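You operate a simulated robot arm through the tools that you are given. There is no shell and no other tool.

Carry out the task below with a simulated robot arm. There is one attempt and no reset: what you move stays moved.

Task
Pack the bigger banded bundle in the big carton, shut it and tape it with the yellow tape piece.
Fine: all on the packing table, tape piece from its holder; both flaps shut; tape along the seam, pressed down; leave the other tape pieces.

Only the result counts: the job must be done as asked and must still hold three seconds after the hand-in. Knocking over, shifting, dropping, spilling or breaking anything else fails it.

Robot
A 7-joint arm with a two-finger parallel gripper, fixed in place. Base frame: the origin is on the floor under the middle of its stand, x ahead of it, y to its left, z up; the work surface is at about z = 0.78. Lengths are in m, angles in degrees, forces in N, time in s.
It reaches about 1.524 m from its shoulder. Its first joint turns from -149.0 to 149.0 degrees. Payload 3.5 kg.
The TCP is the grasp point between the finger pads, 0.023 m short of the fingertips. In the tool frame z runs along the fingers and y along their closing line. Largest opening 0.094 m; finger width 0.038, thickness 0.01; the body of the gripper, 0.054 by 0.096 m, starts 0.039 m behind the TCP.
Orientation is that of the tool frame in the base frame, as [roll, pitch, yaw] about the fixed x, y, z axes, in that order (R = Rz(yaw) Ry(pitch) Rx(roll)). With the fingers straight down and closing along the base's y, the tool's x points along the base's -x, its y along +y and its z along -z.

Tools
- The arm moves only by the tool nudge_tool. Its argument "series" is a list that holds one entry, the list of rows, each a list of 6 numbers: the shift along the base's x, y, z in units of 50 mm (1.0 is 50 mm), then the turn, a rotation vector about the base's x, y, z in units of 5 degrees (1.0 is 5 degrees). In form: [[[tx, ty, tz, rx, ry, rz], ...]]. A call has 1 to 20 rows; each row shifts and turns the commanded pose from where the row before left it. "claw" is the closure, from 0 (fully open) to 1 (shut), set as the call begins (left out, the last holds). A call with a number of a shift or a turn outside -1 to 1 is refused whole. Each row takes 0.2 s and may step no farther than 0.05 m and 8.6 degrees from the row before; otherwise, or with a gripper value out of range, the whole call is refused. A pose out of reach is approached as far as the arm can. The call stops where the force on the tool passes 60 N (or 10 N more than at its start, if that is more) or the arm is blocked; 0.2 s more then pass. The fingers move at their own pace (about 0.153 m/s each) and stop on an object; they squeeze with about 31 N. The grip force told is the motor's: it shows also when the fingers shut on nothing. Time passes only in rows, and 0.2 s behind the last, so rows that do not move let the fingers close. The reply holds the time, the measured pose of the TCP, the force on the tool along the base axes, the opening and the grip force, in the units named above and with some noise, with the torque about the TCP (base axes, N m) and any sound that the robot's microphone picked up.
- Cameras (640 x 400 px; columns grow to the right, rows downward): "scene" is fixed at [0.4012, 0.6513, 1.3936]; the picture's right is [-0.91, -0.42, 0.00], its down [-0.21, 0.45, -0.87] and it looks along [0.37, -0.78, -0.50] (base axes); focal length 325 px, centre (320, 200). "wrist" rides on the gripper at [0.086, 0.016, -0.075] in the tool frame; the picture's right is [-0.18, 0.98, 0.00], its down [-0.58, -0.11, -0.81] and it looks along [-0.79, -0.15, 0.59] (tool axes); focal length 243 px, centre (320, 200). There is no depth. A picture from a camera that has moved, and an enlarged one, comes with that camera's place and axes in the base frame and with its lens.
- grab_frame(camera): a new picture of that camera. It takes no simulated time.
- zoom(camera, box): a new picture of the part [left, top, right, bottom] of that camera's present view, enlarged. It takes no simulated time.
- finish_job(): hands the job in; it is judged then, once.

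Nothing tells you positions but the pictures and the camera data. Unless the task says otherwise, let go and move clear before handing in.

The tools are called after ">>>" by a JSON object that holds its "method" and its "body". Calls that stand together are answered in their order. nudge_tool: Moves the arm, as the interface text tells. Its arguments: {"type":"object","properties":{"series":{"type":"array"},"claw":{"type":"number"}},"required":["series"]} The other tools are called the same way: grab_frame (camera) takes a picture; zoom (camera, box) takes an enlarged picture of a part of a camera's view; finish_job () hands the job in.

At the start:

```text
t: 0.0
eef_pos: [0.89, -0.6415, 1.1107]
tool_rot: [-180.0, 0.0, -179.9]
force: [0.5, 0.1, 0.8]
torque: [0.02, 0.0, 0.0]
grip_width: 0.094
gripper_force: 0.0
```

scene: 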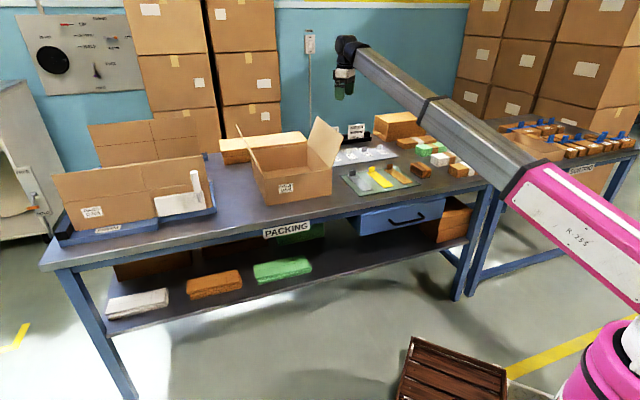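
wrist: 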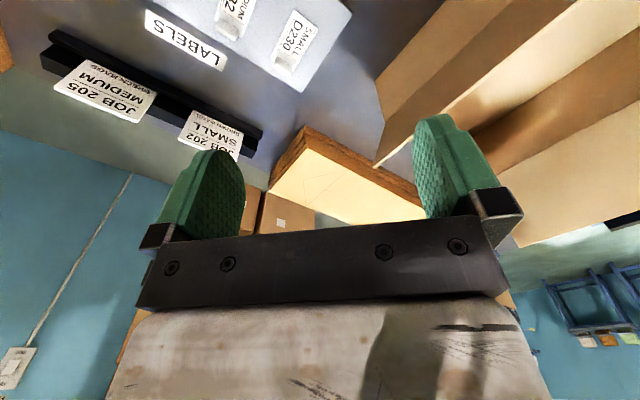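

I see a packing table with an open carton, a tape holder with pieces, labels and some small items on the right. I'll zoom in on the parts to identify the bundles, cartons and tape pieces.

>>> {"method": "zoom", "body": {"camera": "scene", "box": [220, 100, 500, 275]}}

>>> {"method": "zoom", "body": {"camera": "scene", "box": [340, 100, 500, 200]}}

>>> {"method": "zoom", "body": {"camera": "scene", "box": [40, 100, 260, 240]}}

>>> {"method": "zoom", "body": {"camera": "scene", "box": [480, 90, 640, 190]}}

```text
2.29 times, centred on (360, 188) of scene
camera zoom: at [0.4012, 0.6513, 1.3936], right [-0.91, -0.42, 0.0], down [-0.21, 0.45, -0.87], along [0.37, -0.78, -0.5], focal length 744 px, centre (229, 229)
```

zoom: 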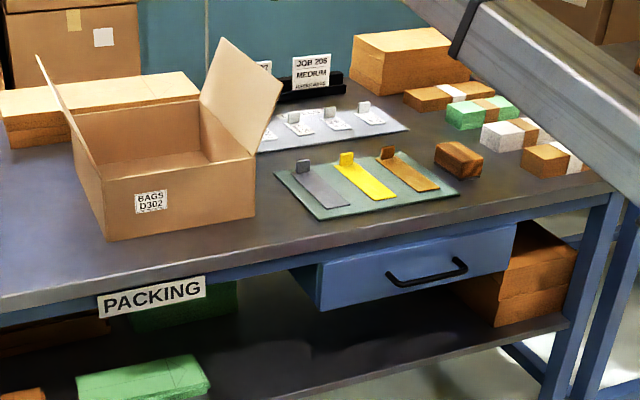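

```text
4.00 times, centred on (420, 150) of scene
camera zoom: at [0.4012, 0.6513, 1.3936], right [-0.91, -0.42, 0.0], down [-0.21, 0.45, -0.87], along [0.37, -0.78, -0.5], focal length 1301 px, centre (-80, 400)
```

zoom: 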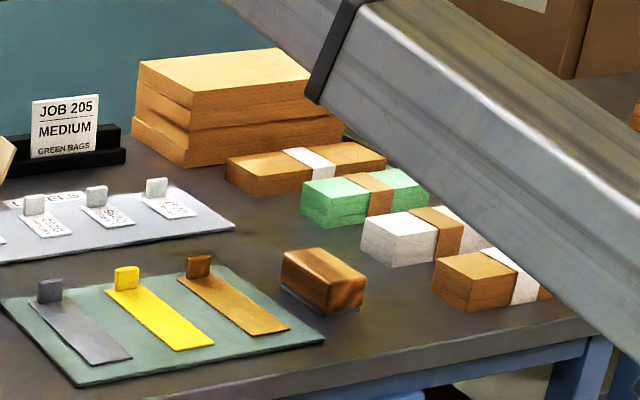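

```text
2.86 times, centred on (150, 170) of scene
camera zoom: at [0.4012, 0.6513, 1.3936], right [-0.91, -0.42, 0.0], down [-0.21, 0.45, -0.87], along [0.37, -0.78, -0.5], focal length 930 px, centre (806, 286)
```

zoom: 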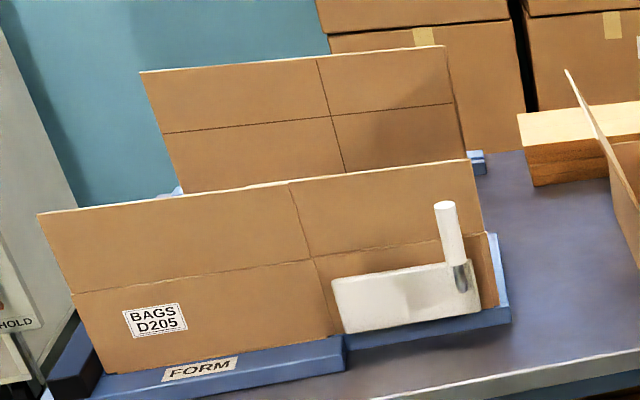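

```text
4.00 times, centred on (560, 140) of scene
camera zoom: at [0.4012, 0.6513, 1.3936], right [-0.91, -0.42, 0.0], down [-0.21, 0.45, -0.87], along [0.37, -0.78, -0.5], focal length 1301 px, centre (-640, 440)
```

zoom: 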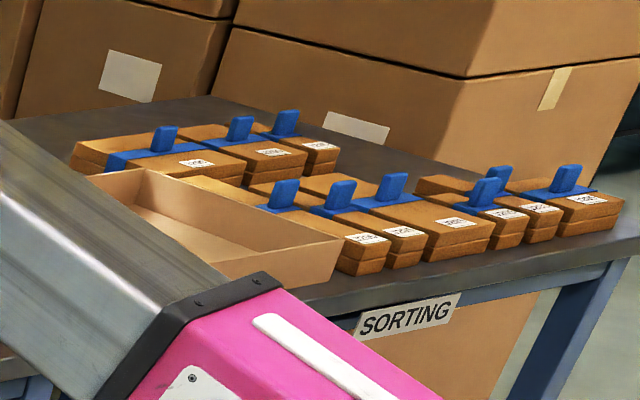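

I see an open two-flap carton marked D302, a tape card with grey, yellow and brown pieces, and four paper-banded bundles at the right end of the packing table. The table runs at about 40° to the base x axis. I'll move the arm back and up to look at the bundles and cartons with the wrist camera.

>>> {"method": "nudge_tool", "body": {"series": [[[-0.88, 0.18, 0.4, 0, 0, -1], [-0.88, 0.18, 0.4, 0, 0, -1], [-0.88, 0.18, 0.4, 0, 0, -1], [-0.88, 0.18, 0.4, 0, 0, -1], [-0.88, 0.18, 0.4, 0, 0, -1], [-0.88, 0.18, 0.4, 0, 0, -1], [-0.88, 0.18, 0.4, 0, 0, -1], [-0.88, 0.18, 0.4, 0, 0, -1], [-0.88, 0.18, 0.4, 0, 0, -1], [-0.88, 0.18, 0.4, 0, 0, -1]]], "claw": 0}}

```text
t: 0.7
eef_pos: [0.7976, -0.6219, 1.1544]
tool_rot: [-179.6, 0.8, 170.0]
force: [4.6, 1.2, -5.4]
torque: [-0.32, -0.11, -0.26]
grip_width: 0.0941
gripper_force: 0.1
stopped in row 3: the force on the tool passed its limit at 82 N (the readings are from after the stop); the commanded pose is now the measured one
```

The arm stopped early with a force reading. I'll look before moving again to see if it touched something.

>>> {"method": "grab_frame", "body": {"camera": "scene"}}

>>> {"method": "grab_frame", "body": {"camera": "wrist"}}

```text
taken
```

scene: 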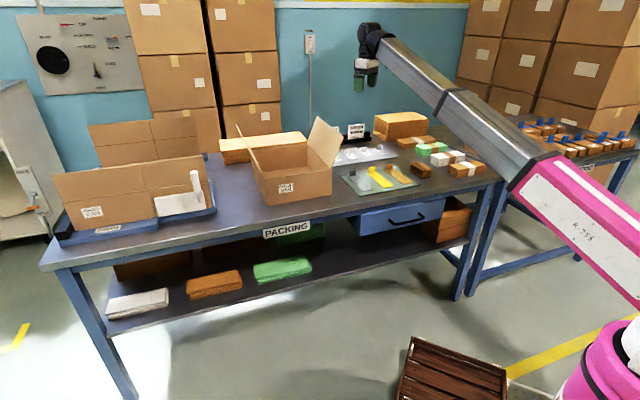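

```text
taken
camera wrist: at [0.7148, -0.5911, 1.2275], right [0.35, 0.94, 0.0], down [0.54, -0.2, 0.81], along [0.76, -0.29, -0.58], focal length 243 px, centre (320, 200)
```

wrist: 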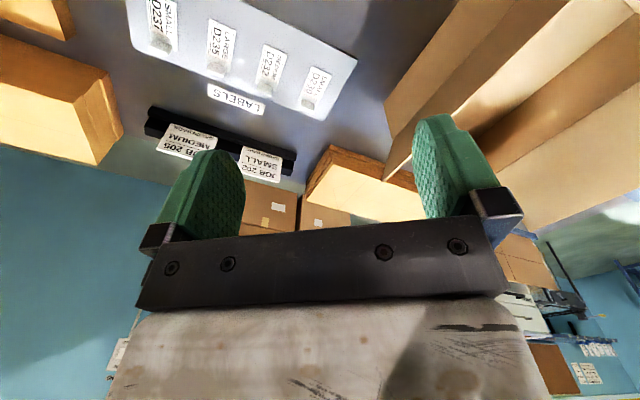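

Nothing looks touched; the force seems to come from moving too fast. The bundles are now in clear view, so I'll zoom in on them and use slower steps from here.

>>> {"method": "zoom", "body": {"camera": "scene", "box": [340, 100, 500, 200]}}

>>> {"method": "nudge_tool", "body": {"series": [[[-0.4, 0.1, 0.2, 0, 0, -0.5], [-0.5, 0.1, 0.2, 0, 0, -0.6], [-0.5, 0.1, 0.2, 0, 0, -0.6], [-0.5, 0.1, 0.2, 0, 0, -0.6], [-0.5, 0.1, 0.2, 0, 0, -0.6], [-0.5, 0.1, 0.2, 0, 0, -0.6], [-0.5, 0.1, 0.2, 0, 0, -0.6], [-0.5, 0.1, 0.2, 0, 0, -0.6], [-0.5, 0.1, 0.2, 0, 0, -0.6], [-0.3, 0.1, 0.1, 0, 0, -0.4]]]}}

```text
4.00 times, centred on (420, 150) of scene
camera zoom: at [0.4012, 0.6513, 1.3936], right [-0.91, -0.42, 0.0], down [-0.21, 0.45, -0.87], along [0.37, -0.78, -0.5], focal length 1301 px, centre (-80, 400)
```

zoom: 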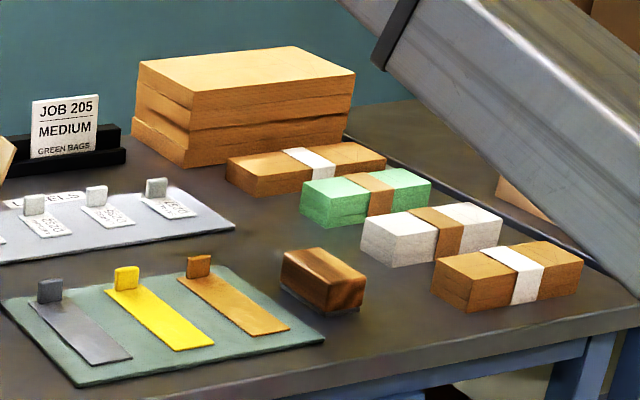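

```text
t: 1.1
eef_pos: [0.7819, -0.6195, 1.1629]
tool_rot: [-179.4, 1.5, 168.4]
force: [7.1, 1.2, -10.3]
torque: [-0.64, -0.31, -0.43]
grip_width: 0.0941
gripper_force: 0.0
stopped in row 2: the force on the tool passed its limit at 75 N (the readings are from after the stop); the commanded pose is now the measured one
```

The arm is being resisted as it moves back and up, with a force of +x and -z. I'll look closely around the wrist and forearm.

>>> {"method": "zoom", "body": {"camera": "scene", "box": [320, 0, 480, 100]}}

>>> {"method": "grab_frame", "body": {"camera": "wrist"}}

>>> {"method": "grab_frame", "body": {"camera": "scene"}}

```text
4.00 times, centred on (400, 50) of scene
camera zoom: at [0.4012, 0.6513, 1.3936], right [-0.91, -0.42, 0.0], down [-0.21, 0.45, -0.87], along [0.37, -0.78, -0.5], focal length 1301 px, centre (0, 800)
```

zoom: 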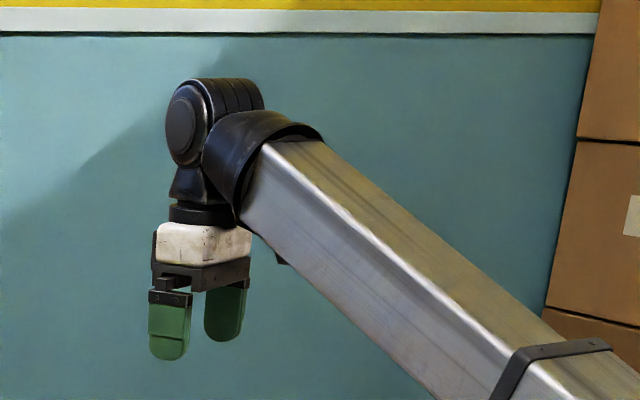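

```text
taken
camera wrist: at [0.6998, -0.585, 1.2355], right [0.38, 0.93, -0.01], down [0.53, -0.21, 0.82], along [0.76, -0.31, -0.57], focal length 243 px, centre (320, 200)
```

wrist: 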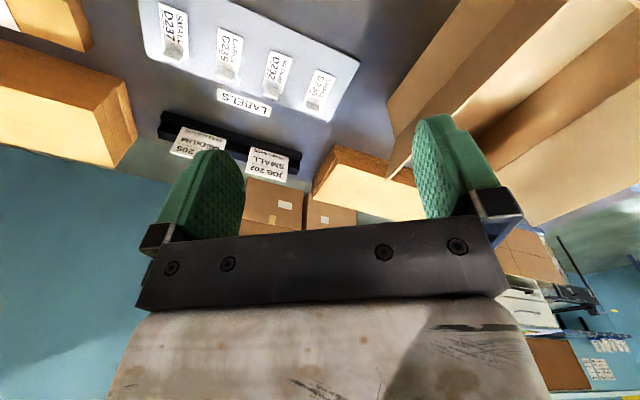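

```text
taken
```

scene: 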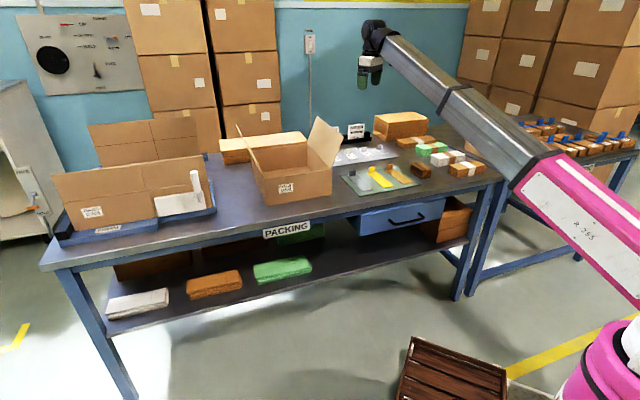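

The gripper body is folding against the forearm when it goes high and back, so I need to stay lower or farther out. I'll ease forward and down slowly, then turn the tool to see the bundles.

>>> {"method": "nudge_tool", "body": {"series": [[[0.2, 0, -0.3, 0, 0, 0], [0.2, 0, -0.3, 0, 0, 0], [0.2, 0, -0.4, 0, 0, 0], [0, 0, -0.4, 0, 0, 0], [0, 0, 0, 0, 0, 0]]]}}

```text
t: 2.3
eef_pos: [0.8144, -0.6177, 1.0929]
tool_rot: [-179.2, 1.4, 168.6]
force: [-0.6, 0.6, -0.9]
torque: [0.01, -0.02, -0.05]
grip_width: 0.0941
gripper_force: 0.0
```

Forces are back near zero. I'll move slowly toward the near side of the table while turning the camera toward the bundles, staying at moderate height.

>>> {"method": "nudge_tool", "body": {"series": [[[-0.2, 0.07, -0.2, 0, 0, -0.4], [-0.4, 0.136, -0.25, 0, 0, -0.8], [-0.4, 0.136, -0.25, 0, 0, -0.8], [-0.4, 0.136, -0.2, 0, 0, -0.8], [-0.4, 0.136, -0.2, 0, 0, -0.8], [-0.4, 0.136, -0.2, 0, 0, -0.8], [-0.4, 0.136, -0.1, 0, 0, -0.8], [-0.4, 0.136, -0.1, 0, 0, -0.8], [-0.3, 0.136, -0.1, 0, 0, -0.8], [-0.2, 0.1, 0, 0, 0, -0.4]]]}}

>>> {"method": "grab_frame", "body": {"camera": "wrist"}}

>>> {"method": "grab_frame", "body": {"camera": "scene"}}

```text
t: 4.5
eef_pos: [0.6368, -0.5555, 1.014]
tool_rot: [-179.4, 1.4, 132.5]
force: [0.2, 0.0, 0.7]
torque: [-0.02, -0.01, 0.0]
grip_width: 0.0942
gripper_force: 0.1
```

```text
taken
camera wrist: at [0.5898, -0.4794, 1.0851], right [0.85, 0.53, -0.01], down [0.31, -0.48, 0.82], along [0.43, -0.7, -0.57], focal length 243 px, centre (320, 200)
```

wrist: 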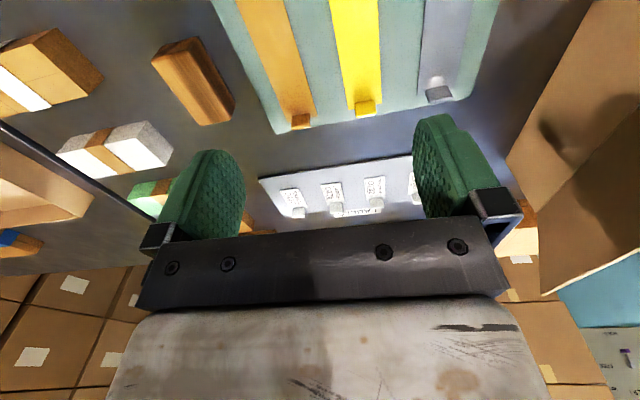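

```text
taken
```

scene: 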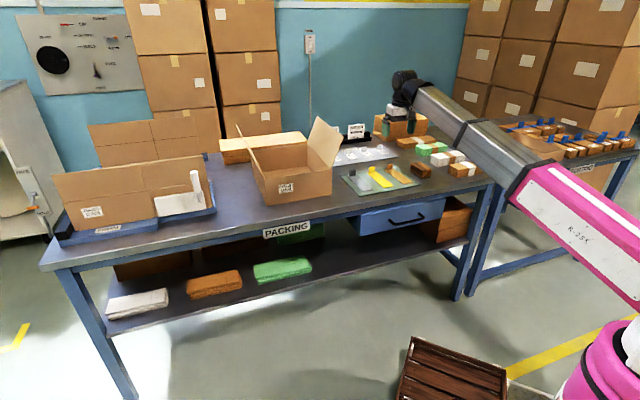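

The tape card and bundles are visible from here. I'll turn the camera further right to see all four bundles together.

>>> {"method": "nudge_tool", "body": {"series": [[[0, 0, 0, 0, 0, -0.4], [0, 0.1, 0, 0, 0, -0.8], [-0.1, 0.2, 0, 0, 0, -0.8], [-0.2, 0.2, 0, 0, 0, -0.8], [-0.2, 0.2, 0, 0, 0, -0.8], [-0.2, 0.2, 0, 0, 0, -0.8], [-0.2, 0.1, 0, 0, 0, -0.8], [-0.1, 0, 0, 0, 0, -0.4], [0, 0, 0, 0, 0, 0]]]}}

>>> {"method": "grab_frame", "body": {"camera": "wrist"}}

```text
t: 6.5
eef_pos: [0.5863, -0.5048, 1.0139]
tool_rot: [-179.3, 1.4, 104.5]
force: [-0.6, 0.7, -0.5]
torque: [0.01, -0.03, 0.0]
grip_width: 0.0942
gripper_force: 0.0
```

```text
taken
camera wrist: at [0.582, -0.4166, 1.0854], right [1.0, 0.07, -0.01], down [0.04, -0.57, 0.82], along [0.05, -0.82, -0.57], focal length 243 px, centre (320, 200)
```

wrist: 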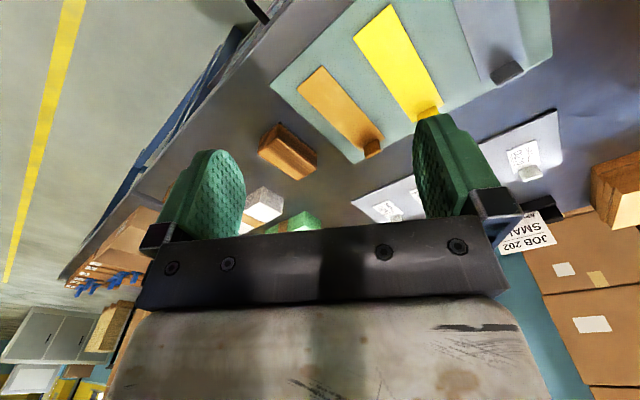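

The fingers hide the bundles, so I'll move the hand further over the table to bring them into the clear half of the picture.

>>> {"method": "nudge_tool", "body": {"series": [[[0, -0.2, 0.1, 0, 0, 0], [-0.1, -0.5, 0.1, 0, 0, 0], [-0.1, -0.5, 0.1, 0, 0, 0], [-0.1, -0.5, 0, 0, 0, 0], [-0.1, -0.5, 0, 0, 0, 0], [-0.1, -0.5, 0, 0, 0, 0], [-0.1, -0.5, 0, 0, 0, 0], [0, -0.2, 0, 0, 0, 0], [0, 0, 0, 0, 0, 0]]]}}

>>> {"method": "grab_frame", "body": {"camera": "wrist"}}

```text
t: 8.5
eef_pos: [0.5559, -0.6765, 1.0266]
tool_rot: [-179.3, 1.4, 104.5]
force: [0.1, 0.2, 0.1]
torque: [-0.04, -0.02, 0.0]
grip_width: 0.0938
gripper_force: 0.0
```

```text
taken
camera wrist: at [0.5515, -0.5874, 1.0999], right [1.0, 0.07, -0.01], down [0.05, -0.57, 0.82], along [0.05, -0.82, -0.57], focal length 243 px, centre (320, 200)
```

wrist: 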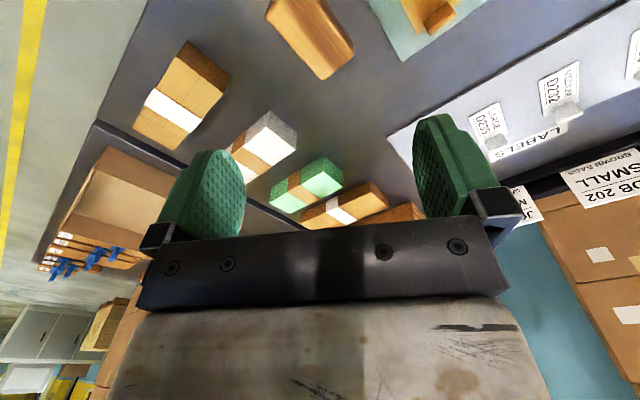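

Now I can see the four banded bundles in a row. I'll zoom in to measure their sizes.

>>> {"method": "zoom", "body": {"camera": "wrist", "box": [100, 20, 420, 220]}}

>>> {"method": "zoom", "body": {"camera": "scene", "box": [390, 125, 500, 194]}}

```text
2.00 times, centred on (260, 120) of wrist
camera zoom: at [0.5515, -0.5874, 1.0999], right [1.0, 0.07, -0.01], down [0.05, -0.57, 0.82], along [0.05, -0.82, -0.57], focal length 485 px, centre (440, 360)
```

zoom: 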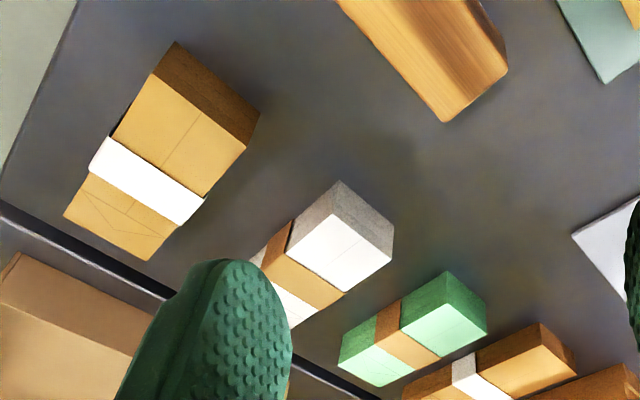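

```text
5.80 times, centred on (445, 160) of scene
camera zoom: at [0.4012, 0.6513, 1.3936], right [-0.91, -0.42, 0.0], down [-0.21, 0.45, -0.87], along [0.37, -0.78, -0.5], focal length 1886 px, centre (-405, 435)
```

zoom: 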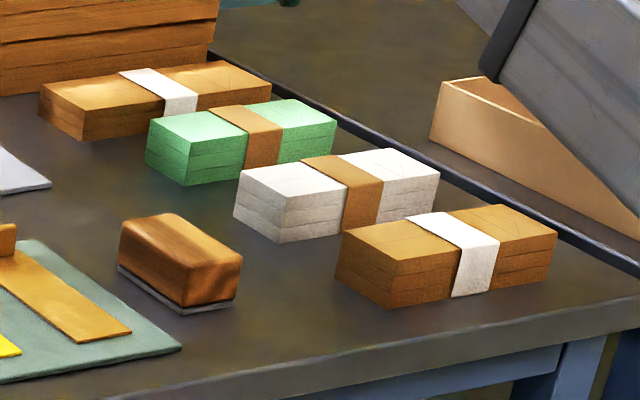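

The four bundles lie in a row: kraft by the near right edge, then white, then green, then a longer, flatter kraft at the back. I need to know what is on the form station and whether a second carton is standing ready, so I'll swing the camera to the left end of the table.

>>> {"method": "nudge_tool", "body": {"series": [[[0, 0.3, 0.1, 0, 0, 0.4], [0.1, 0.6, 0.1, 0, 0, 0.8], [0.1, 0.6, 0.1, 0, 0, 0.8], [0.1, 0.6, 0, 0, 0, 0.8], [0.2, 0.6, 0, 0, 0, 0.8], [0.3, 0.6, 0, 0, 0, 0.8], [0.4, 0.6, 0, 0, 0, 0.8], [0.5, 0.6, 0, 0, 0, 0.8], [0.5, 0.6, 0, 0, 0, 0.8], [0.5, 0.6, 0, 0, 0, 0.8], [0.5, 0.6, 0, 0, 0, 0.8], [0.6, 0.5, 0, 0, 0, 0.8], [0.6, 0.5, 0, 0, 0, 0.8], [0.6, 0.5, 0, 0, 0, 0.8], [0.6, 0.5, 0.1, 0, 0, 0.8], [0.6, 0.5, 0.1, 0, 0, 0.8], [0.6, 0.4, 0.1, 0, 0, 0.8], [0.4, 0.2, 0.1, 0, 0, 0.8], [0.2, 0.1, 0, 0, 0, 0.8], [0, 0, 0, 0, 0, 0.4]]]}}

>>> {"method": "grab_frame", "body": {"camera": "wrist"}}

>>> {"method": "grab_frame", "body": {"camera": "scene"}}

```text
t: 12.7
eef_pos: [0.9272, -0.1998, 1.0627]
tool_rot: [-179.3, 1.4, -179.4]
force: [0.9, -0.1, 0.1]
torque: [0.01, -0.01, -0.01]
grip_width: 0.0939
gripper_force: 0.1
```

```text
taken
camera wrist: at [0.8394, -0.1838, 1.1358], right [0.17, 0.98, -0.01], down [0.56, -0.09, 0.82], along [0.81, -0.15, -0.57], focal length 243 px, centre (320, 200)
```

wrist: 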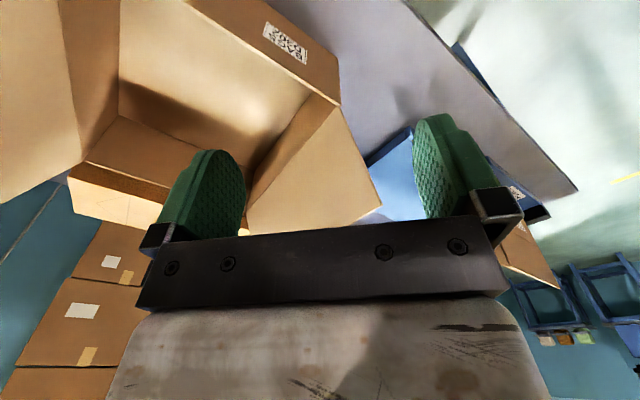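

```text
taken
```

scene: 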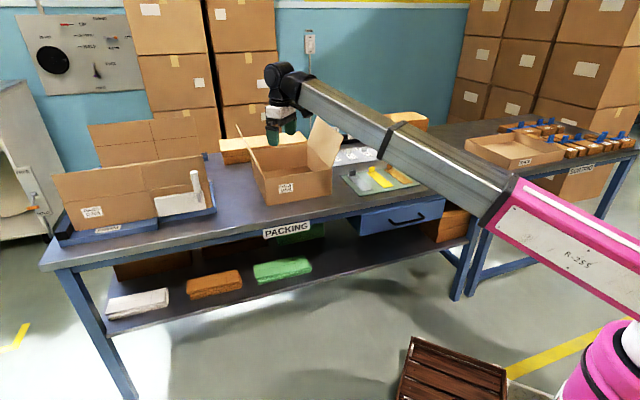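

The D302 carton has a floor and two flaps standing open at its ends. I'll move along the front of the table to see the form station.

>>> {"method": "nudge_tool", "body": {"series": [[[0, 0.3, 0, 0, 0, 0], [0, 0.6, 0, 0, 0, 0], [0, 0.6, 0, 0, 0, 0], [0, 0.6, 0, 0, 0, 0], [0.1, 0.6, 0, 0, 0, 0], [0.3, 0.6, 0, 0, 0, 0], [0.5, 0.5, 0, 0, 0, 0], [0.6, 0.4, 0, 0, 0, 0], [0.6, 0.3, 0, 0, 0, 0], [0.5, 0.1, 0, 0, 0, 0], [0.2, 0, 0, 0, 0, 0], [0, 0, 0, 0, 0, 0]]]}}

>>> {"method": "grab_frame", "body": {"camera": "wrist"}}

```text
t: 15.3
eef_pos: [1.0672, 0.0295, 1.0624]
tool_rot: [-179.3, 1.4, -179.5]
force: [0.3, 0.1, 0.1]
torque: [0.03, -0.02, -0.01]
grip_width: 0.094
gripper_force: 0.0
```

```text
taken
camera wrist: at [0.9793, 0.0455, 1.135], right [0.18, 0.98, -0.01], down [0.56, -0.09, 0.82], along [0.81, -0.15, -0.57], focal length 243 px, centre (320, 200)
```

wrist: 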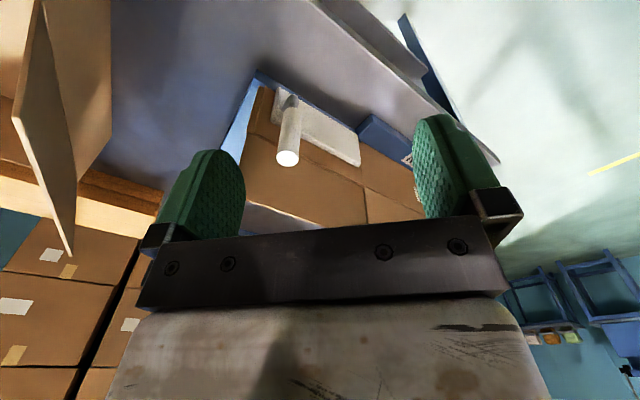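

The form station shows a standing carton with a white handled tool in front of it. I'll tilt the camera up to see it better.

>>> {"method": "nudge_tool", "body": {"series": [[[0, 0, 0, 0, -0.4, 0], [0, 0, 0, 0, -0.8, 0], [0, 0, 0, 0, -0.8, 0], [0, 0, 0, 0, -0.8, 0], [0, 0, 0, 0, -0.8, 0], [0, 0, 0, 0, -0.8, 0], [0, 0, 0, 0, -0.6, 0], [0, 0, 0, 0, 0, 0]]]}}

>>> {"method": "grab_frame", "body": {"camera": "wrist"}}

```text
t: 17.1
eef_pos: [1.0675, 0.0293, 1.0632]
tool_rot: [-179.0, 26.4, -179.4]
force: [-0.2, 0.1, 0.0]
torque: [-0.02, 0.01, 0.01]
grip_width: 0.0943
gripper_force: 0.0
```

```text
taken
camera wrist: at [0.9575, 0.0452, 1.0909], right [0.16, 0.98, 0.07], down [0.16, -0.09, 0.98], along [0.97, -0.15, -0.17], focal length 243 px, centre (320, 200)
```

wrist: 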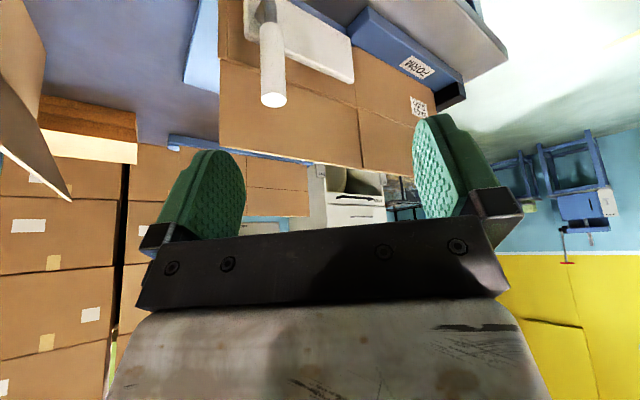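

This station only holds flat blanks and a clamp, so D302 is the only erected carton on the packing table. I'll go back to the bundles and measure which is bigger from above.

>>> {"method": "nudge_tool", "body": {"series": [[[-0.2, -0.1, 0, 0, 0.4, 0], [-0.5, -0.2, 0, 0, 0.8, -0.4], [-0.6, -0.3, 0, 0, 0.8, -0.8], [-0.6, -0.4, 0, 0, 0.8, -0.8], [-0.6, -0.5, 0, 0, 0.8, -0.8], [-0.6, -0.5, 0, 0, 0.8, -0.8], [-0.6, -0.5, 0, 0, 0.6, -0.8], [-0.6, -0.5, 0, 0, 0, -0.8], [-0.6, -0.5, 0, 0, 0, -0.8], [-0.6, -0.5, 0, 0, 0, -0.8], [-0.6, -0.5, 0, 0, 0, -0.8], [-0.6, -0.6, 0, 0, 0, -0.8], [-0.6, -0.6, 0, 0, 0, -0.8], [-0.6, -0.6, 0, 0, 0, -0.8], [-0.6, -0.6, 0, 0, 0, -0.8], [-0.5, -0.6, 0, 0, 0, -0.8], [-0.4, -0.6, 0, 0, 0, -0.8], [-0.2, -0.5, 0, 0, 0, -0.8], [0, -0.2, 0, 0, 0, 0], [0, 0, 0, 0, 0, 0]]]}}

```text
t: 21.3
eef_pos: [0.5867, -0.4113, 1.0627]
tool_rot: [-175.6, 1.8, 115.1]
force: [-0.1, 0.2, 0.0]
torque: [-0.02, -0.01, 0.0]
grip_width: 0.094
gripper_force: 0.1
```

I'll level the tool and move further over the table toward the bundles.

>>> {"method": "nudge_tool", "body": {"series": [[[0, -0.3, 0, 0.35, -0.32, 0], [0, -0.6, 0, 0.35, -0.32, 0], [0, -0.6, 0, 0, 0, -0.4], [0, -0.6, 0, 0, 0, -0.4], [0, -0.6, 0, 0, 0, -0.4], [0, -0.6, 0, 0, 0, -0.4], [0, -0.6, 0, 0, 0, -0.4], [-0.1, -0.6, 0, 0, 0, 0], [-0.1, -0.6, 0, 0, 0, 0], [-0.1, -0.6, 0, 0, 0, 0], [-0.1, -0.6, 0, 0, 0, 0], [-0.1, -0.6, 0, 0, 0, 0], [0, -0.3, 0, 0, 0, 0], [0, 0, 0, 0, 0, 0]]]}}

>>> {"method": "grab_frame", "body": {"camera": "wrist"}}

>>> {"method": "zoom", "body": {"camera": "wrist", "box": [160, 0, 480, 220]}}

```text
t: 24.3
eef_pos: [0.5637, -0.7704, 1.0633]
tool_rot: [-179.8, -0.1, 105.0]
force: [0.8, 0.7, -0.1]
torque: [-0.01, 0.0, 0.02]
grip_width: 0.094
gripper_force: 0.1
```

```text
taken
camera wrist: at [0.5575, -0.6837, 1.1378], right [1.0, 0.08, 0.0], down [0.05, -0.59, 0.81], along [0.06, -0.8, -0.59], focal length 243 px, centre (320, 200)
```

wrist: 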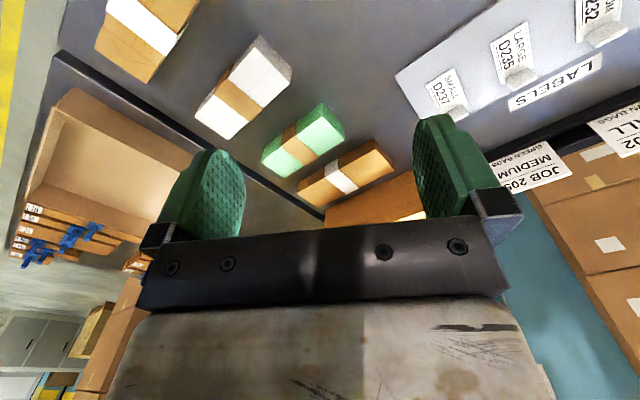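

```text
1.82 times, centred on (320, 110) of wrist
camera zoom: at [0.5575, -0.6837, 1.1378], right [1.0, 0.08, 0.0], down [0.05, -0.59, 0.81], along [0.06, -0.8, -0.59], focal length 441 px, centre (320, 364)
```

zoom: 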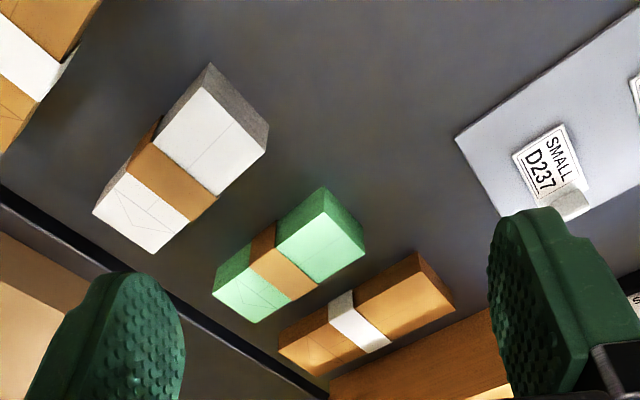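

I'll zoom in on each bundle for a more accurate measurement.

>>> {"method": "zoom", "body": {"camera": "wrist", "box": [250, 90, 410, 210]}}

>>> {"method": "zoom", "body": {"camera": "wrist", "box": [90, 0, 310, 150]}}

```text
3.33 times, centred on (330, 150) of wrist
camera zoom: at [0.5575, -0.6837, 1.1378], right [1.0, 0.08, 0.0], down [0.05, -0.59, 0.81], along [0.06, -0.8, -0.59], focal length 809 px, centre (287, 367)
```

zoom: 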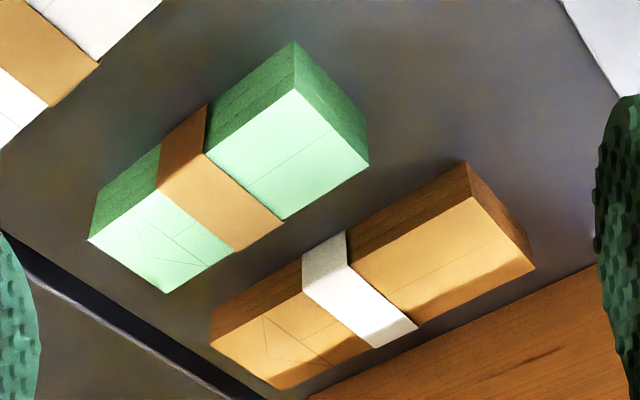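

```text
2.67 times, centred on (200, 75) of wrist
camera zoom: at [0.5575, -0.6837, 1.1378], right [1.0, 0.08, 0.0], down [0.05, -0.59, 0.81], along [0.06, -0.8, -0.59], focal length 647 px, centre (640, 533)
```

zoom: 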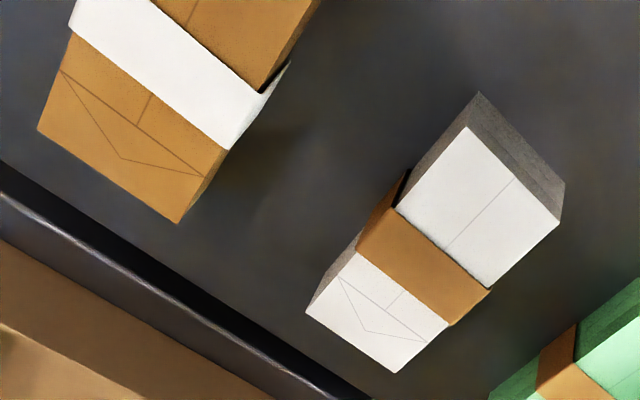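

The back kraft bundle (about 0.20 × 0.07 × 0.03 m) is larger than the three identical ones (0.15 × 0.056 × 0.04), so it is the one to pack. Before grasping, I'll measure the carton and tape card more closely from the scene camera.

>>> {"method": "zoom", "body": {"camera": "scene", "box": [220, 105, 380, 215]}}

>>> {"method": "zoom", "body": {"camera": "scene", "box": [335, 155, 425, 205]}}

```text
3.64 times, centred on (300, 160) of scene
camera zoom: at [0.4012, 0.6513, 1.3936], right [-0.91, -0.42, 0.0], down [-0.21, 0.45, -0.87], along [0.37, -0.78, -0.5], focal length 1183 px, centre (393, 346)
```

zoom: 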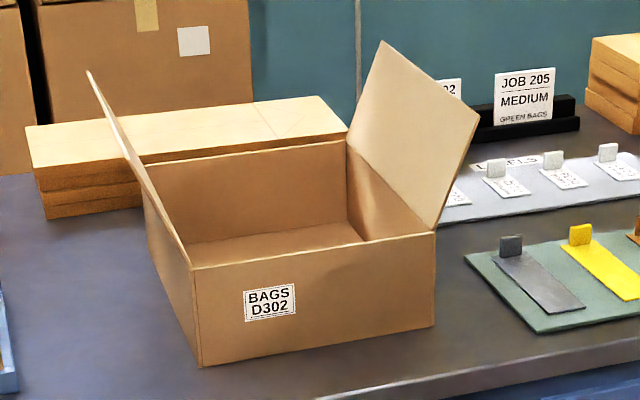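

```text
7.11 times, centred on (380, 180) of scene
camera zoom: at [0.4012, 0.6513, 1.3936], right [-0.91, -0.42, 0.0], down [-0.21, 0.45, -0.87], along [0.37, -0.78, -0.5], focal length 2313 px, centre (-107, 342)
```

zoom: 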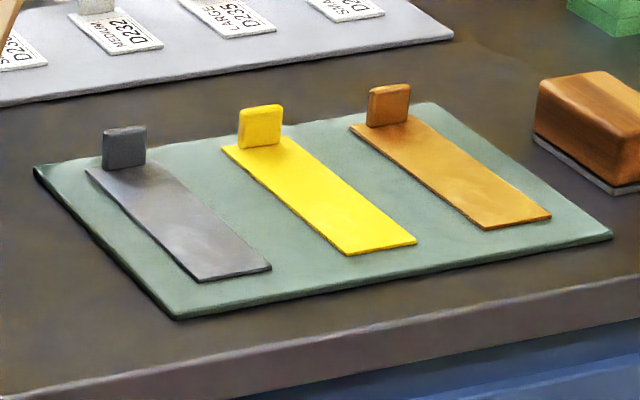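

B1's centre is at about (0.633, -1.063), with its long axis at 45°. The carton centre is at about (1.02, -0.38), 0.25 × 0.29 × 0.11 m, and its seam runs along (0.707, -0.707). I'll move above the bundle with the fingers set to close across its short side.

>>> {"method": "nudge_tool", "body": {"series": [[[0, -0.2, 0, 0, 0, -0.4], [0.1, -0.4, 0, 0, 0, -0.8], [0.1, -0.4, 0, 0, 0, -0.8], [0.1, -0.4, 0, 0, 0, -0.8], [0.1, -0.4, -0.1, 0, 0, -0.8], [0.1, -0.4, -0.1, 0, 0, -0.8], [0.1, -0.4, -0.1, 0, 0, -0.8], [0.1, -0.4, -0.1, 0, 0, -0.8], [0.1, -0.4, -0.2, 0, 0, -0.8], [0.1, -0.4, -0.2, 0, 0, -0.8], [0.1, -0.4, -0.2, 0, 0, -0.8], [0.1, -0.4, -0.2, 0, 0, -0.8], [0.1, -0.4, -0.2, 0, 0, -0.8], [0.1, -0.4, -0.2, 0, 0, -0.8], [0.1, -0.35, -0.2, 0, 0, -0.8], [0, -0.1, -0.1, 0, 0, -0.4], [0, 0, 0, 0, 0, 0]]]}}

>>> {"method": "grab_frame", "body": {"camera": "wrist"}}

>>> {"method": "grab_frame", "body": {"camera": "scene"}}

```text
t: 27.9
eef_pos: [0.6311, -1.0641, 0.9692]
tool_rot: [-179.8, 0.0, 44.9]
force: [-0.1, 0.2, -0.6]
torque: [0.01, 0.01, -0.01]
grip_width: 0.094
gripper_force: 0.0
```

```text
taken
camera wrist: at [0.705, -1.015, 1.0427], right [0.56, -0.83, 0.0], down [-0.49, -0.34, 0.81], along [-0.67, -0.45, -0.59], focal length 243 px, centre (320, 200)
```

wrist: 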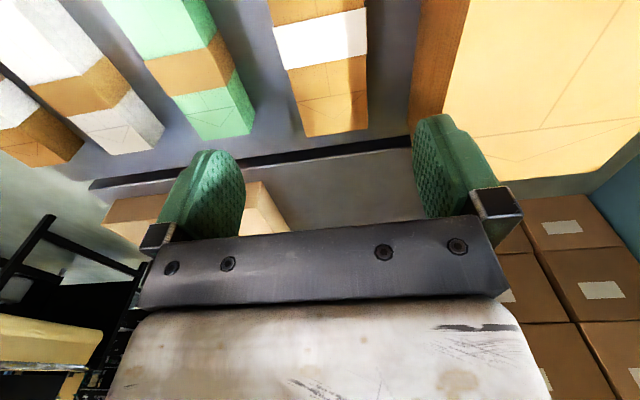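

```text
taken
```

scene: 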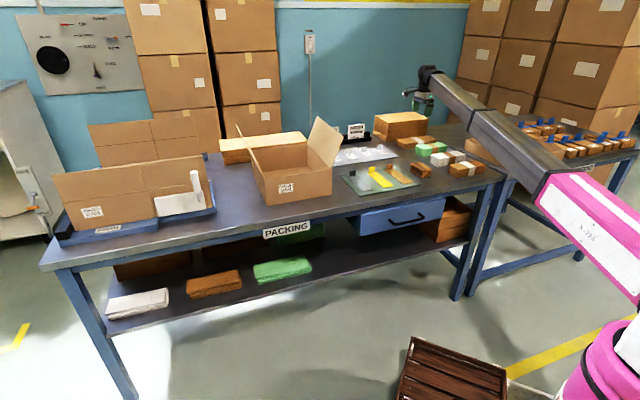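

The wrist view confirms the bundle is centred under the gripper. I'll lower the gripper around it with the fingers open.

>>> {"method": "nudge_tool", "body": {"series": [[[0.04, 0, -0.2, 0, 0, 0], [0, 0, -0.4, 0, 0, 0], [0, 0, -0.4, 0, 0, 0], [0, 0, -0.4, 0, 0, 0], [0, 0, -0.4, 0, 0, 0], [0, 0, -0.4, 0, 0, 0], [0, 0, -0.3, 0, 0, 0], [0, 0, -0.2, 0, 0, 0], [0, 0, 0, 0, 0, 0]]]}}

>>> {"method": "grab_frame", "body": {"camera": "wrist"}}

>>> {"method": "zoom", "body": {"camera": "scene", "box": [370, 90, 480, 160]}}

```text
t: 29.9
eef_pos: [0.6336, -1.063, 0.8333]
tool_rot: [-179.9, 0.1, 45.0]
force: [-0.6, 0.1, -0.3]
torque: [-0.03, 0.0, 0.0]
grip_width: 0.0939
gripper_force: 0.1
```

```text
taken
camera wrist: at [0.7066, -1.0136, 0.9075], right [0.57, -0.82, 0.0], down [-0.49, -0.34, 0.81], along [-0.67, -0.45, -0.59], focal length 243 px, centre (320, 200)
```

wrist: 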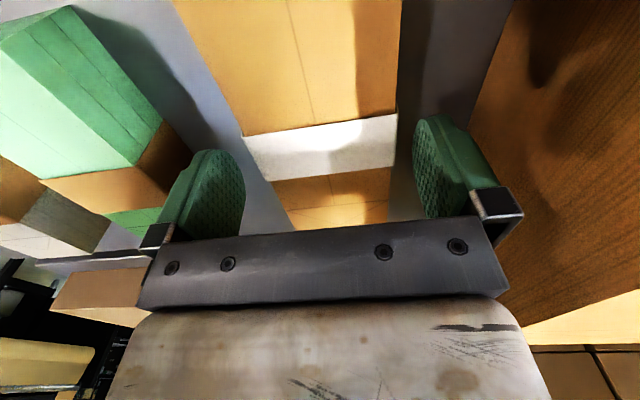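

```text
5.71 times, centred on (425, 125) of scene
camera zoom: at [0.4012, 0.6513, 1.3936], right [-0.91, -0.42, 0.0], down [-0.21, 0.45, -0.87], along [0.37, -0.78, -0.5], focal length 1859 px, centre (-280, 629)
```

zoom: 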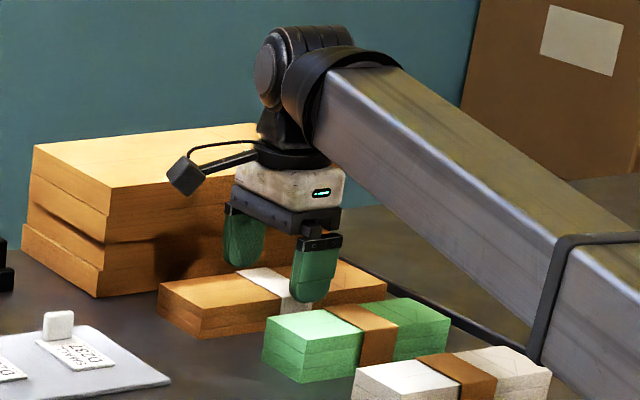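

The gaps either side of the bundle look even. I'll descend the last 26 mm so the pads straddle it, then close.

>>> {"method": "nudge_tool", "body": {"series": [[[0, 0, -0.15, 0, 0, 0], [0, 0, -0.15, 0, 0, 0], [0, 0, -0.12, 0, 0, 0], [0, 0, -0.1, 0, 0, 0], [0, 0, 0, 0, 0, 0]]]}}

>>> {"method": "grab_frame", "body": {"camera": "wrist"}}

```text
t: 31.1
eef_pos: [0.6351, -1.062, 0.8059]
tool_rot: [-179.8, 0.0, 45.0]
force: [0.5, 0.2, 0.5]
torque: [-0.04, 0.04, 0.01]
grip_width: 0.0941
gripper_force: 0.1
```

```text
taken
camera wrist: at [0.7082, -1.014, 0.8812], right [0.57, -0.82, 0.0], down [-0.49, -0.34, 0.81], along [-0.67, -0.45, -0.59], focal length 243 px, centre (320, 200)
```

wrist: 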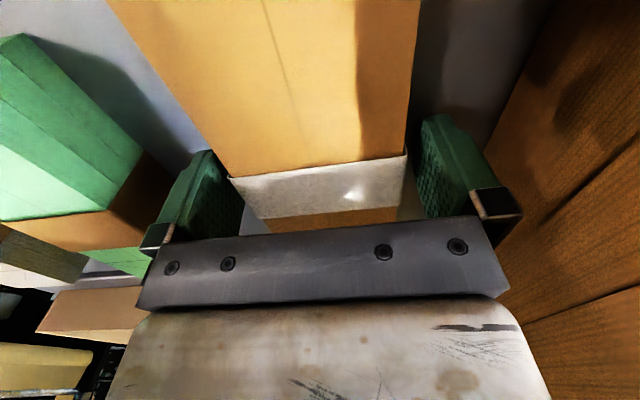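

The fingers straddle the bundle at its band. I'll close the gripper now.

>>> {"method": "nudge_tool", "body": {"series": [[[0, 0, 0, 0, 0, 0], [0, 0, 0, 0, 0, 0], [0, 0, 0, 0, 0, 0], [0, 0, 0, 0, 0, 0]]], "claw": 1}}

>>> {"method": "grab_frame", "body": {"camera": "wrist"}}

```text
t: 32.1
eef_pos: [0.6352, -1.0637, 0.8046]
tool_rot: [-179.8, 0.0, 45.0]
force: [0.2, 0.4, 0.3]
torque: [-0.01, 0.04, -0.02]
grip_width: 0.0748
gripper_force: 31.0
```

```text
taken
camera wrist: at [0.7082, -1.0141, 0.8812], right [0.57, -0.82, 0.0], down [-0.49, -0.34, 0.81], along [-0.67, -0.45, -0.59], focal length 243 px, centre (320, 200)
```

wrist: 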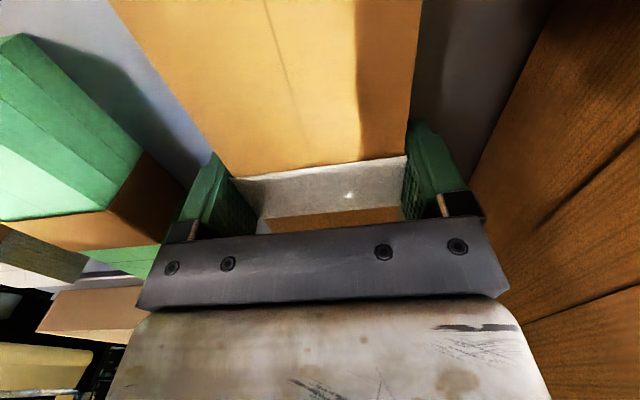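

The bundle is gripped firmly. I'll lift it straight up and check.

>>> {"method": "nudge_tool", "body": {"series": [[[0, 0, 0.1, 0, 0, 0], [0, 0, 0.2, 0, 0, 0], [0, 0, 0.4, 0, 0, 0], [0, 0, 0.5, 0, 0, 0], [0, 0, 0.5, 0, 0, 0], [0, 0, 0.5, 0, 0, 0], [0, 0, 0.5, 0, 0, 0], [0, 0, 0.4, 0, 0, 0], [0, 0, 0.2, 0, 0, 0], [0, 0, 0, 0, 0, 0]]]}}

>>> {"method": "grab_frame", "body": {"camera": "scene"}}

```text
t: 34.3
eef_pos: [0.633, -1.0644, 0.9721]
tool_rot: [-179.8, 0.0, 45.0]
force: [-0.2, 0.1, -1.8]
torque: [-0.01, 0.01, 0.02]
grip_width: 0.0747
gripper_force: 31.0
```

```text
taken
```

scene: 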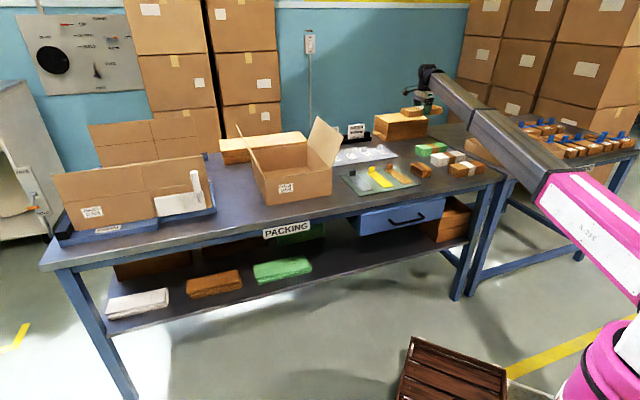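

The bundle is lifted clear. I'll carry it back toward the robot so it can enter the carton from the front, between the flaps.

>>> {"method": "nudge_tool", "body": {"series": [[[-0.06, 0.29, 0, 0, 0, 0], [-0.123, 0.577, 0, 0, 0, 0], [-0.123, 0.577, 0, 0, 0, 0], [-0.123, 0.577, 0, 0, 0, 0], [-0.123, 0.577, 0, 0, 0, 0], [-0.123, 0.577, 0, 0, 0, 0], [-0.123, 0.577, 0, 0, 0, 0], [-0.123, 0.577, 0, 0, 0, 0], [-0.123, 0.577, 0, 0, 0, 0], [-0.123, 0.577, 0, 0, 0, 0], [-0.123, 0.577, 0, 0, 0, 0], [-0.123, 0.577, 0, 0, 0, 0], [-0.123, 0.577, 0, 0, 0, 0], [-0.123, 0.577, 0, 0, 0, 0], [-0.123, 0.577, 0, 0, 0, 0], [-0.123, 0.577, 0, 0, 0, 0], [-0.123, 0.577, 0, 0, 0, 0], [-0.123, 0.577, 0, 0, 0, 0], [-0.123, 0.577, 0, 0, 0, 0], [-0.06, 0.29, 0, 0, 0, 0]]]}}

```text
t: 38.5
eef_pos: [0.5154, -0.5164, 0.9712]
tool_rot: [-179.8, 0.1, 45.1]
force: [1.0, 0.9, -1.7]
torque: [-0.04, -0.02, -0.01]
grip_width: 0.0746
gripper_force: 31.3
```

The bundle is still held well. Next I'll move along the front of the table to line up with the carton's centre.

>>> {"method": "nudge_tool", "body": {"series": [[[0.2, 0.2, 0, 0, 0, 0], [0.4, 0.4, 0, 0, 0, 0], [0.4, 0.4, 0, 0, 0, 0], [0.4, 0.4, 0, 0, 0, 0], [0.4, 0.4, 0, 0, 0, 0], [0.4, 0.4, 0, 0, 0, 0], [0.4, 0.4, 0, 0, 0, 0], [0.4, 0.4, 0, 0, 0, 0], [0.4, 0.4, 0, 0, 0, 0], [0.4, 0.4, 0, 0, 0, 0], [0.4, 0.4, 0, 0, 0, 0], [0.4, 0.4, 0, 0, 0, 0], [0.4, 0.4, 0, 0, 0, 0], [0.4, 0.4, 0, 0, 0, 0], [0.4, 0.4, 0, 0, 0, 0], [0.4, 0.4, 0, 0, 0, 0], [0.2, 0.2, 0, 0, 0, 0], [0, 0, 0, 0, 0, 0]]]}}

>>> {"method": "grab_frame", "body": {"camera": "wrist"}}

>>> {"method": "grab_frame", "body": {"camera": "scene"}}

```text
t: 42.3
eef_pos: [0.8362, -0.196, 0.9698]
tool_rot: [-179.8, 0.0, 45.0]
force: [0.7, 0.9, -1.9]
torque: [-0.02, -0.02, 0.02]
grip_width: 0.0748
gripper_force: 31.1
```

```text
taken
camera wrist: at [0.91, -0.1467, 1.0444], right [0.57, -0.82, 0.0], down [-0.49, -0.34, 0.81], along [-0.67, -0.45, -0.59], focal length 243 px, centre (320, 200)
```

wrist: 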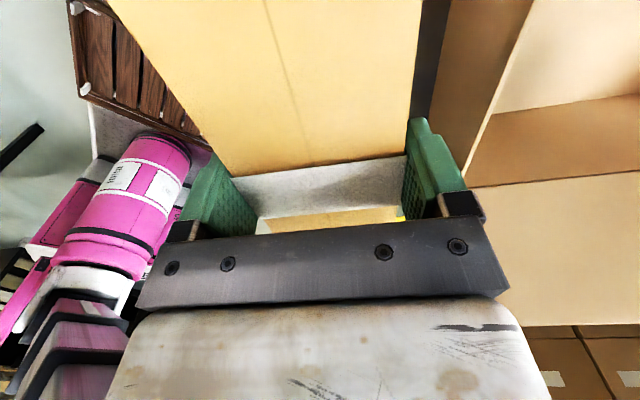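

```text
taken
```

scene: 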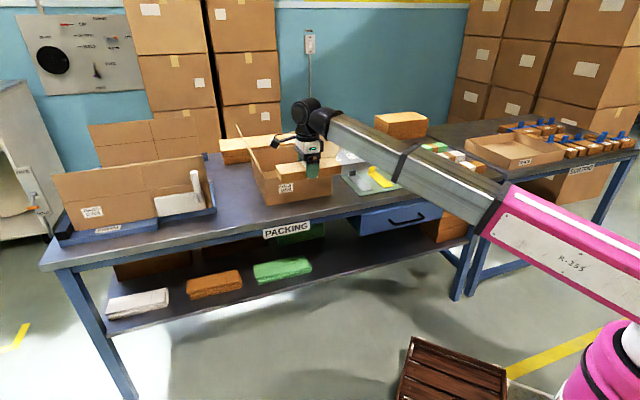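

The carton's open interior is right next to the bundle. I'll move it straight in over the front wall, between the two flaps.

>>> {"method": "nudge_tool", "body": {"series": [[[0.2, -0.2, 0, 0, 0, 0], [0.4, -0.4, 0, 0, 0, 0], [0.4, -0.4, 0, 0, 0, 0], [0.4, -0.4, 0, 0, 0, 0], [0.4, -0.4, 0, 0, 0, 0], [0.4, -0.4, 0, 0, 0, 0], [0.4, -0.4, 0, 0, 0, 0], [0.4, -0.4, 0, 0, 0, 0], [0.4, -0.4, 0, 0, 0, 0], [0.2, -0.2, 0, 0, 0, 0], [0, 0, 0, 0, 0, 0]]]}}

>>> {"method": "grab_frame", "body": {"camera": "wrist"}}

>>> {"method": "zoom", "body": {"camera": "scene", "box": [220, 80, 420, 220]}}

```text
t: 44.7
eef_pos: [1.0171, -0.3746, 0.9721]
tool_rot: [-179.8, 0.1, 45.1]
force: [-0.1, -0.8, -1.4]
torque: [-0.03, -0.01, 0.01]
grip_width: 0.0747
gripper_force: 31.1
```

```text
taken
camera wrist: at [1.0899, -0.3262, 1.0468], right [0.57, -0.82, 0.0], down [-0.49, -0.34, 0.81], along [-0.67, -0.45, -0.59], focal length 243 px, centre (320, 200)
```

wrist: 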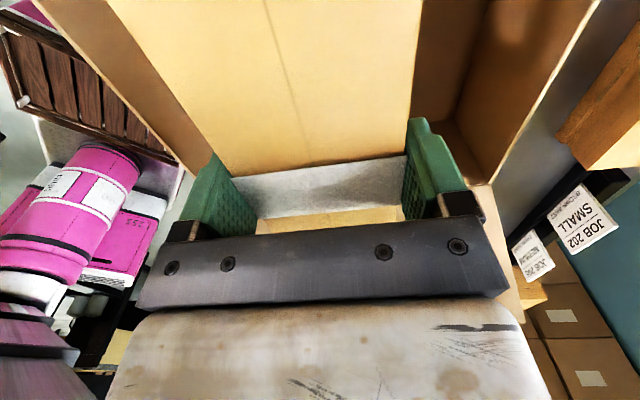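

```text
2.86 times, centred on (320, 150) of scene
camera zoom: at [0.4012, 0.6513, 1.3936], right [-0.91, -0.42, 0.0], down [-0.21, 0.45, -0.87], along [0.37, -0.78, -0.5], focal length 930 px, centre (320, 343)
```

zoom: 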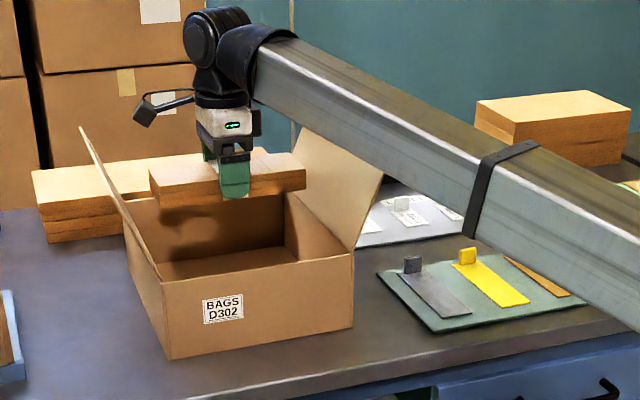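

The bundle is over the carton opening. I'll shift it slightly toward the front for forearm clearance and start lowering, watching the right flap.

>>> {"method": "nudge_tool", "body": {"series": [[[-0.2, 0.2, 0, 0, 0, 0], [-0.22, 0.22, -0.1, 0, 0, 0], [0, 0, -0.3, 0, 0, 0], [0, 0, -0.4, 0, 0, 0], [0, 0, -0.4, 0, 0, 0], [0, 0, -0.4, 0, 0, 0], [0, 0, -0.2, 0, 0, 0], [0, 0, 0, 0, 0, 0]]]}}

>>> {"method": "grab_frame", "body": {"camera": "wrist"}}

>>> {"method": "zoom", "body": {"camera": "scene", "box": [220, 80, 420, 220]}}

```text
t: 46.5
eef_pos: [0.995, -0.3536, 0.881]
tool_rot: [-179.9, 0.0, 45.0]
force: [-0.4, -0.3, -1.3]
torque: [0.0, 0.03, 0.01]
grip_width: 0.0744
gripper_force: 31.3
```

```text
taken
camera wrist: at [1.0698, -0.3053, 0.9561], right [0.57, -0.82, 0.0], down [-0.49, -0.34, 0.81], along [-0.67, -0.45, -0.59], focal length 243 px, centre (320, 200)
```

wrist: 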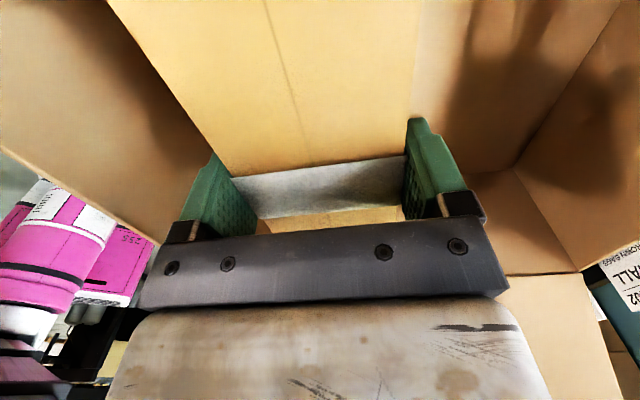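

```text
2.86 times, centred on (320, 150) of scene
camera zoom: at [0.4012, 0.6513, 1.3936], right [-0.91, -0.42, 0.0], down [-0.21, 0.45, -0.87], along [0.37, -0.78, -0.5], focal length 930 px, centre (320, 343)
```

zoom: 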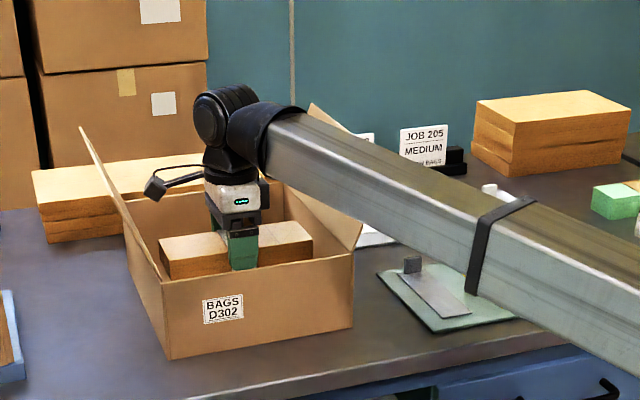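

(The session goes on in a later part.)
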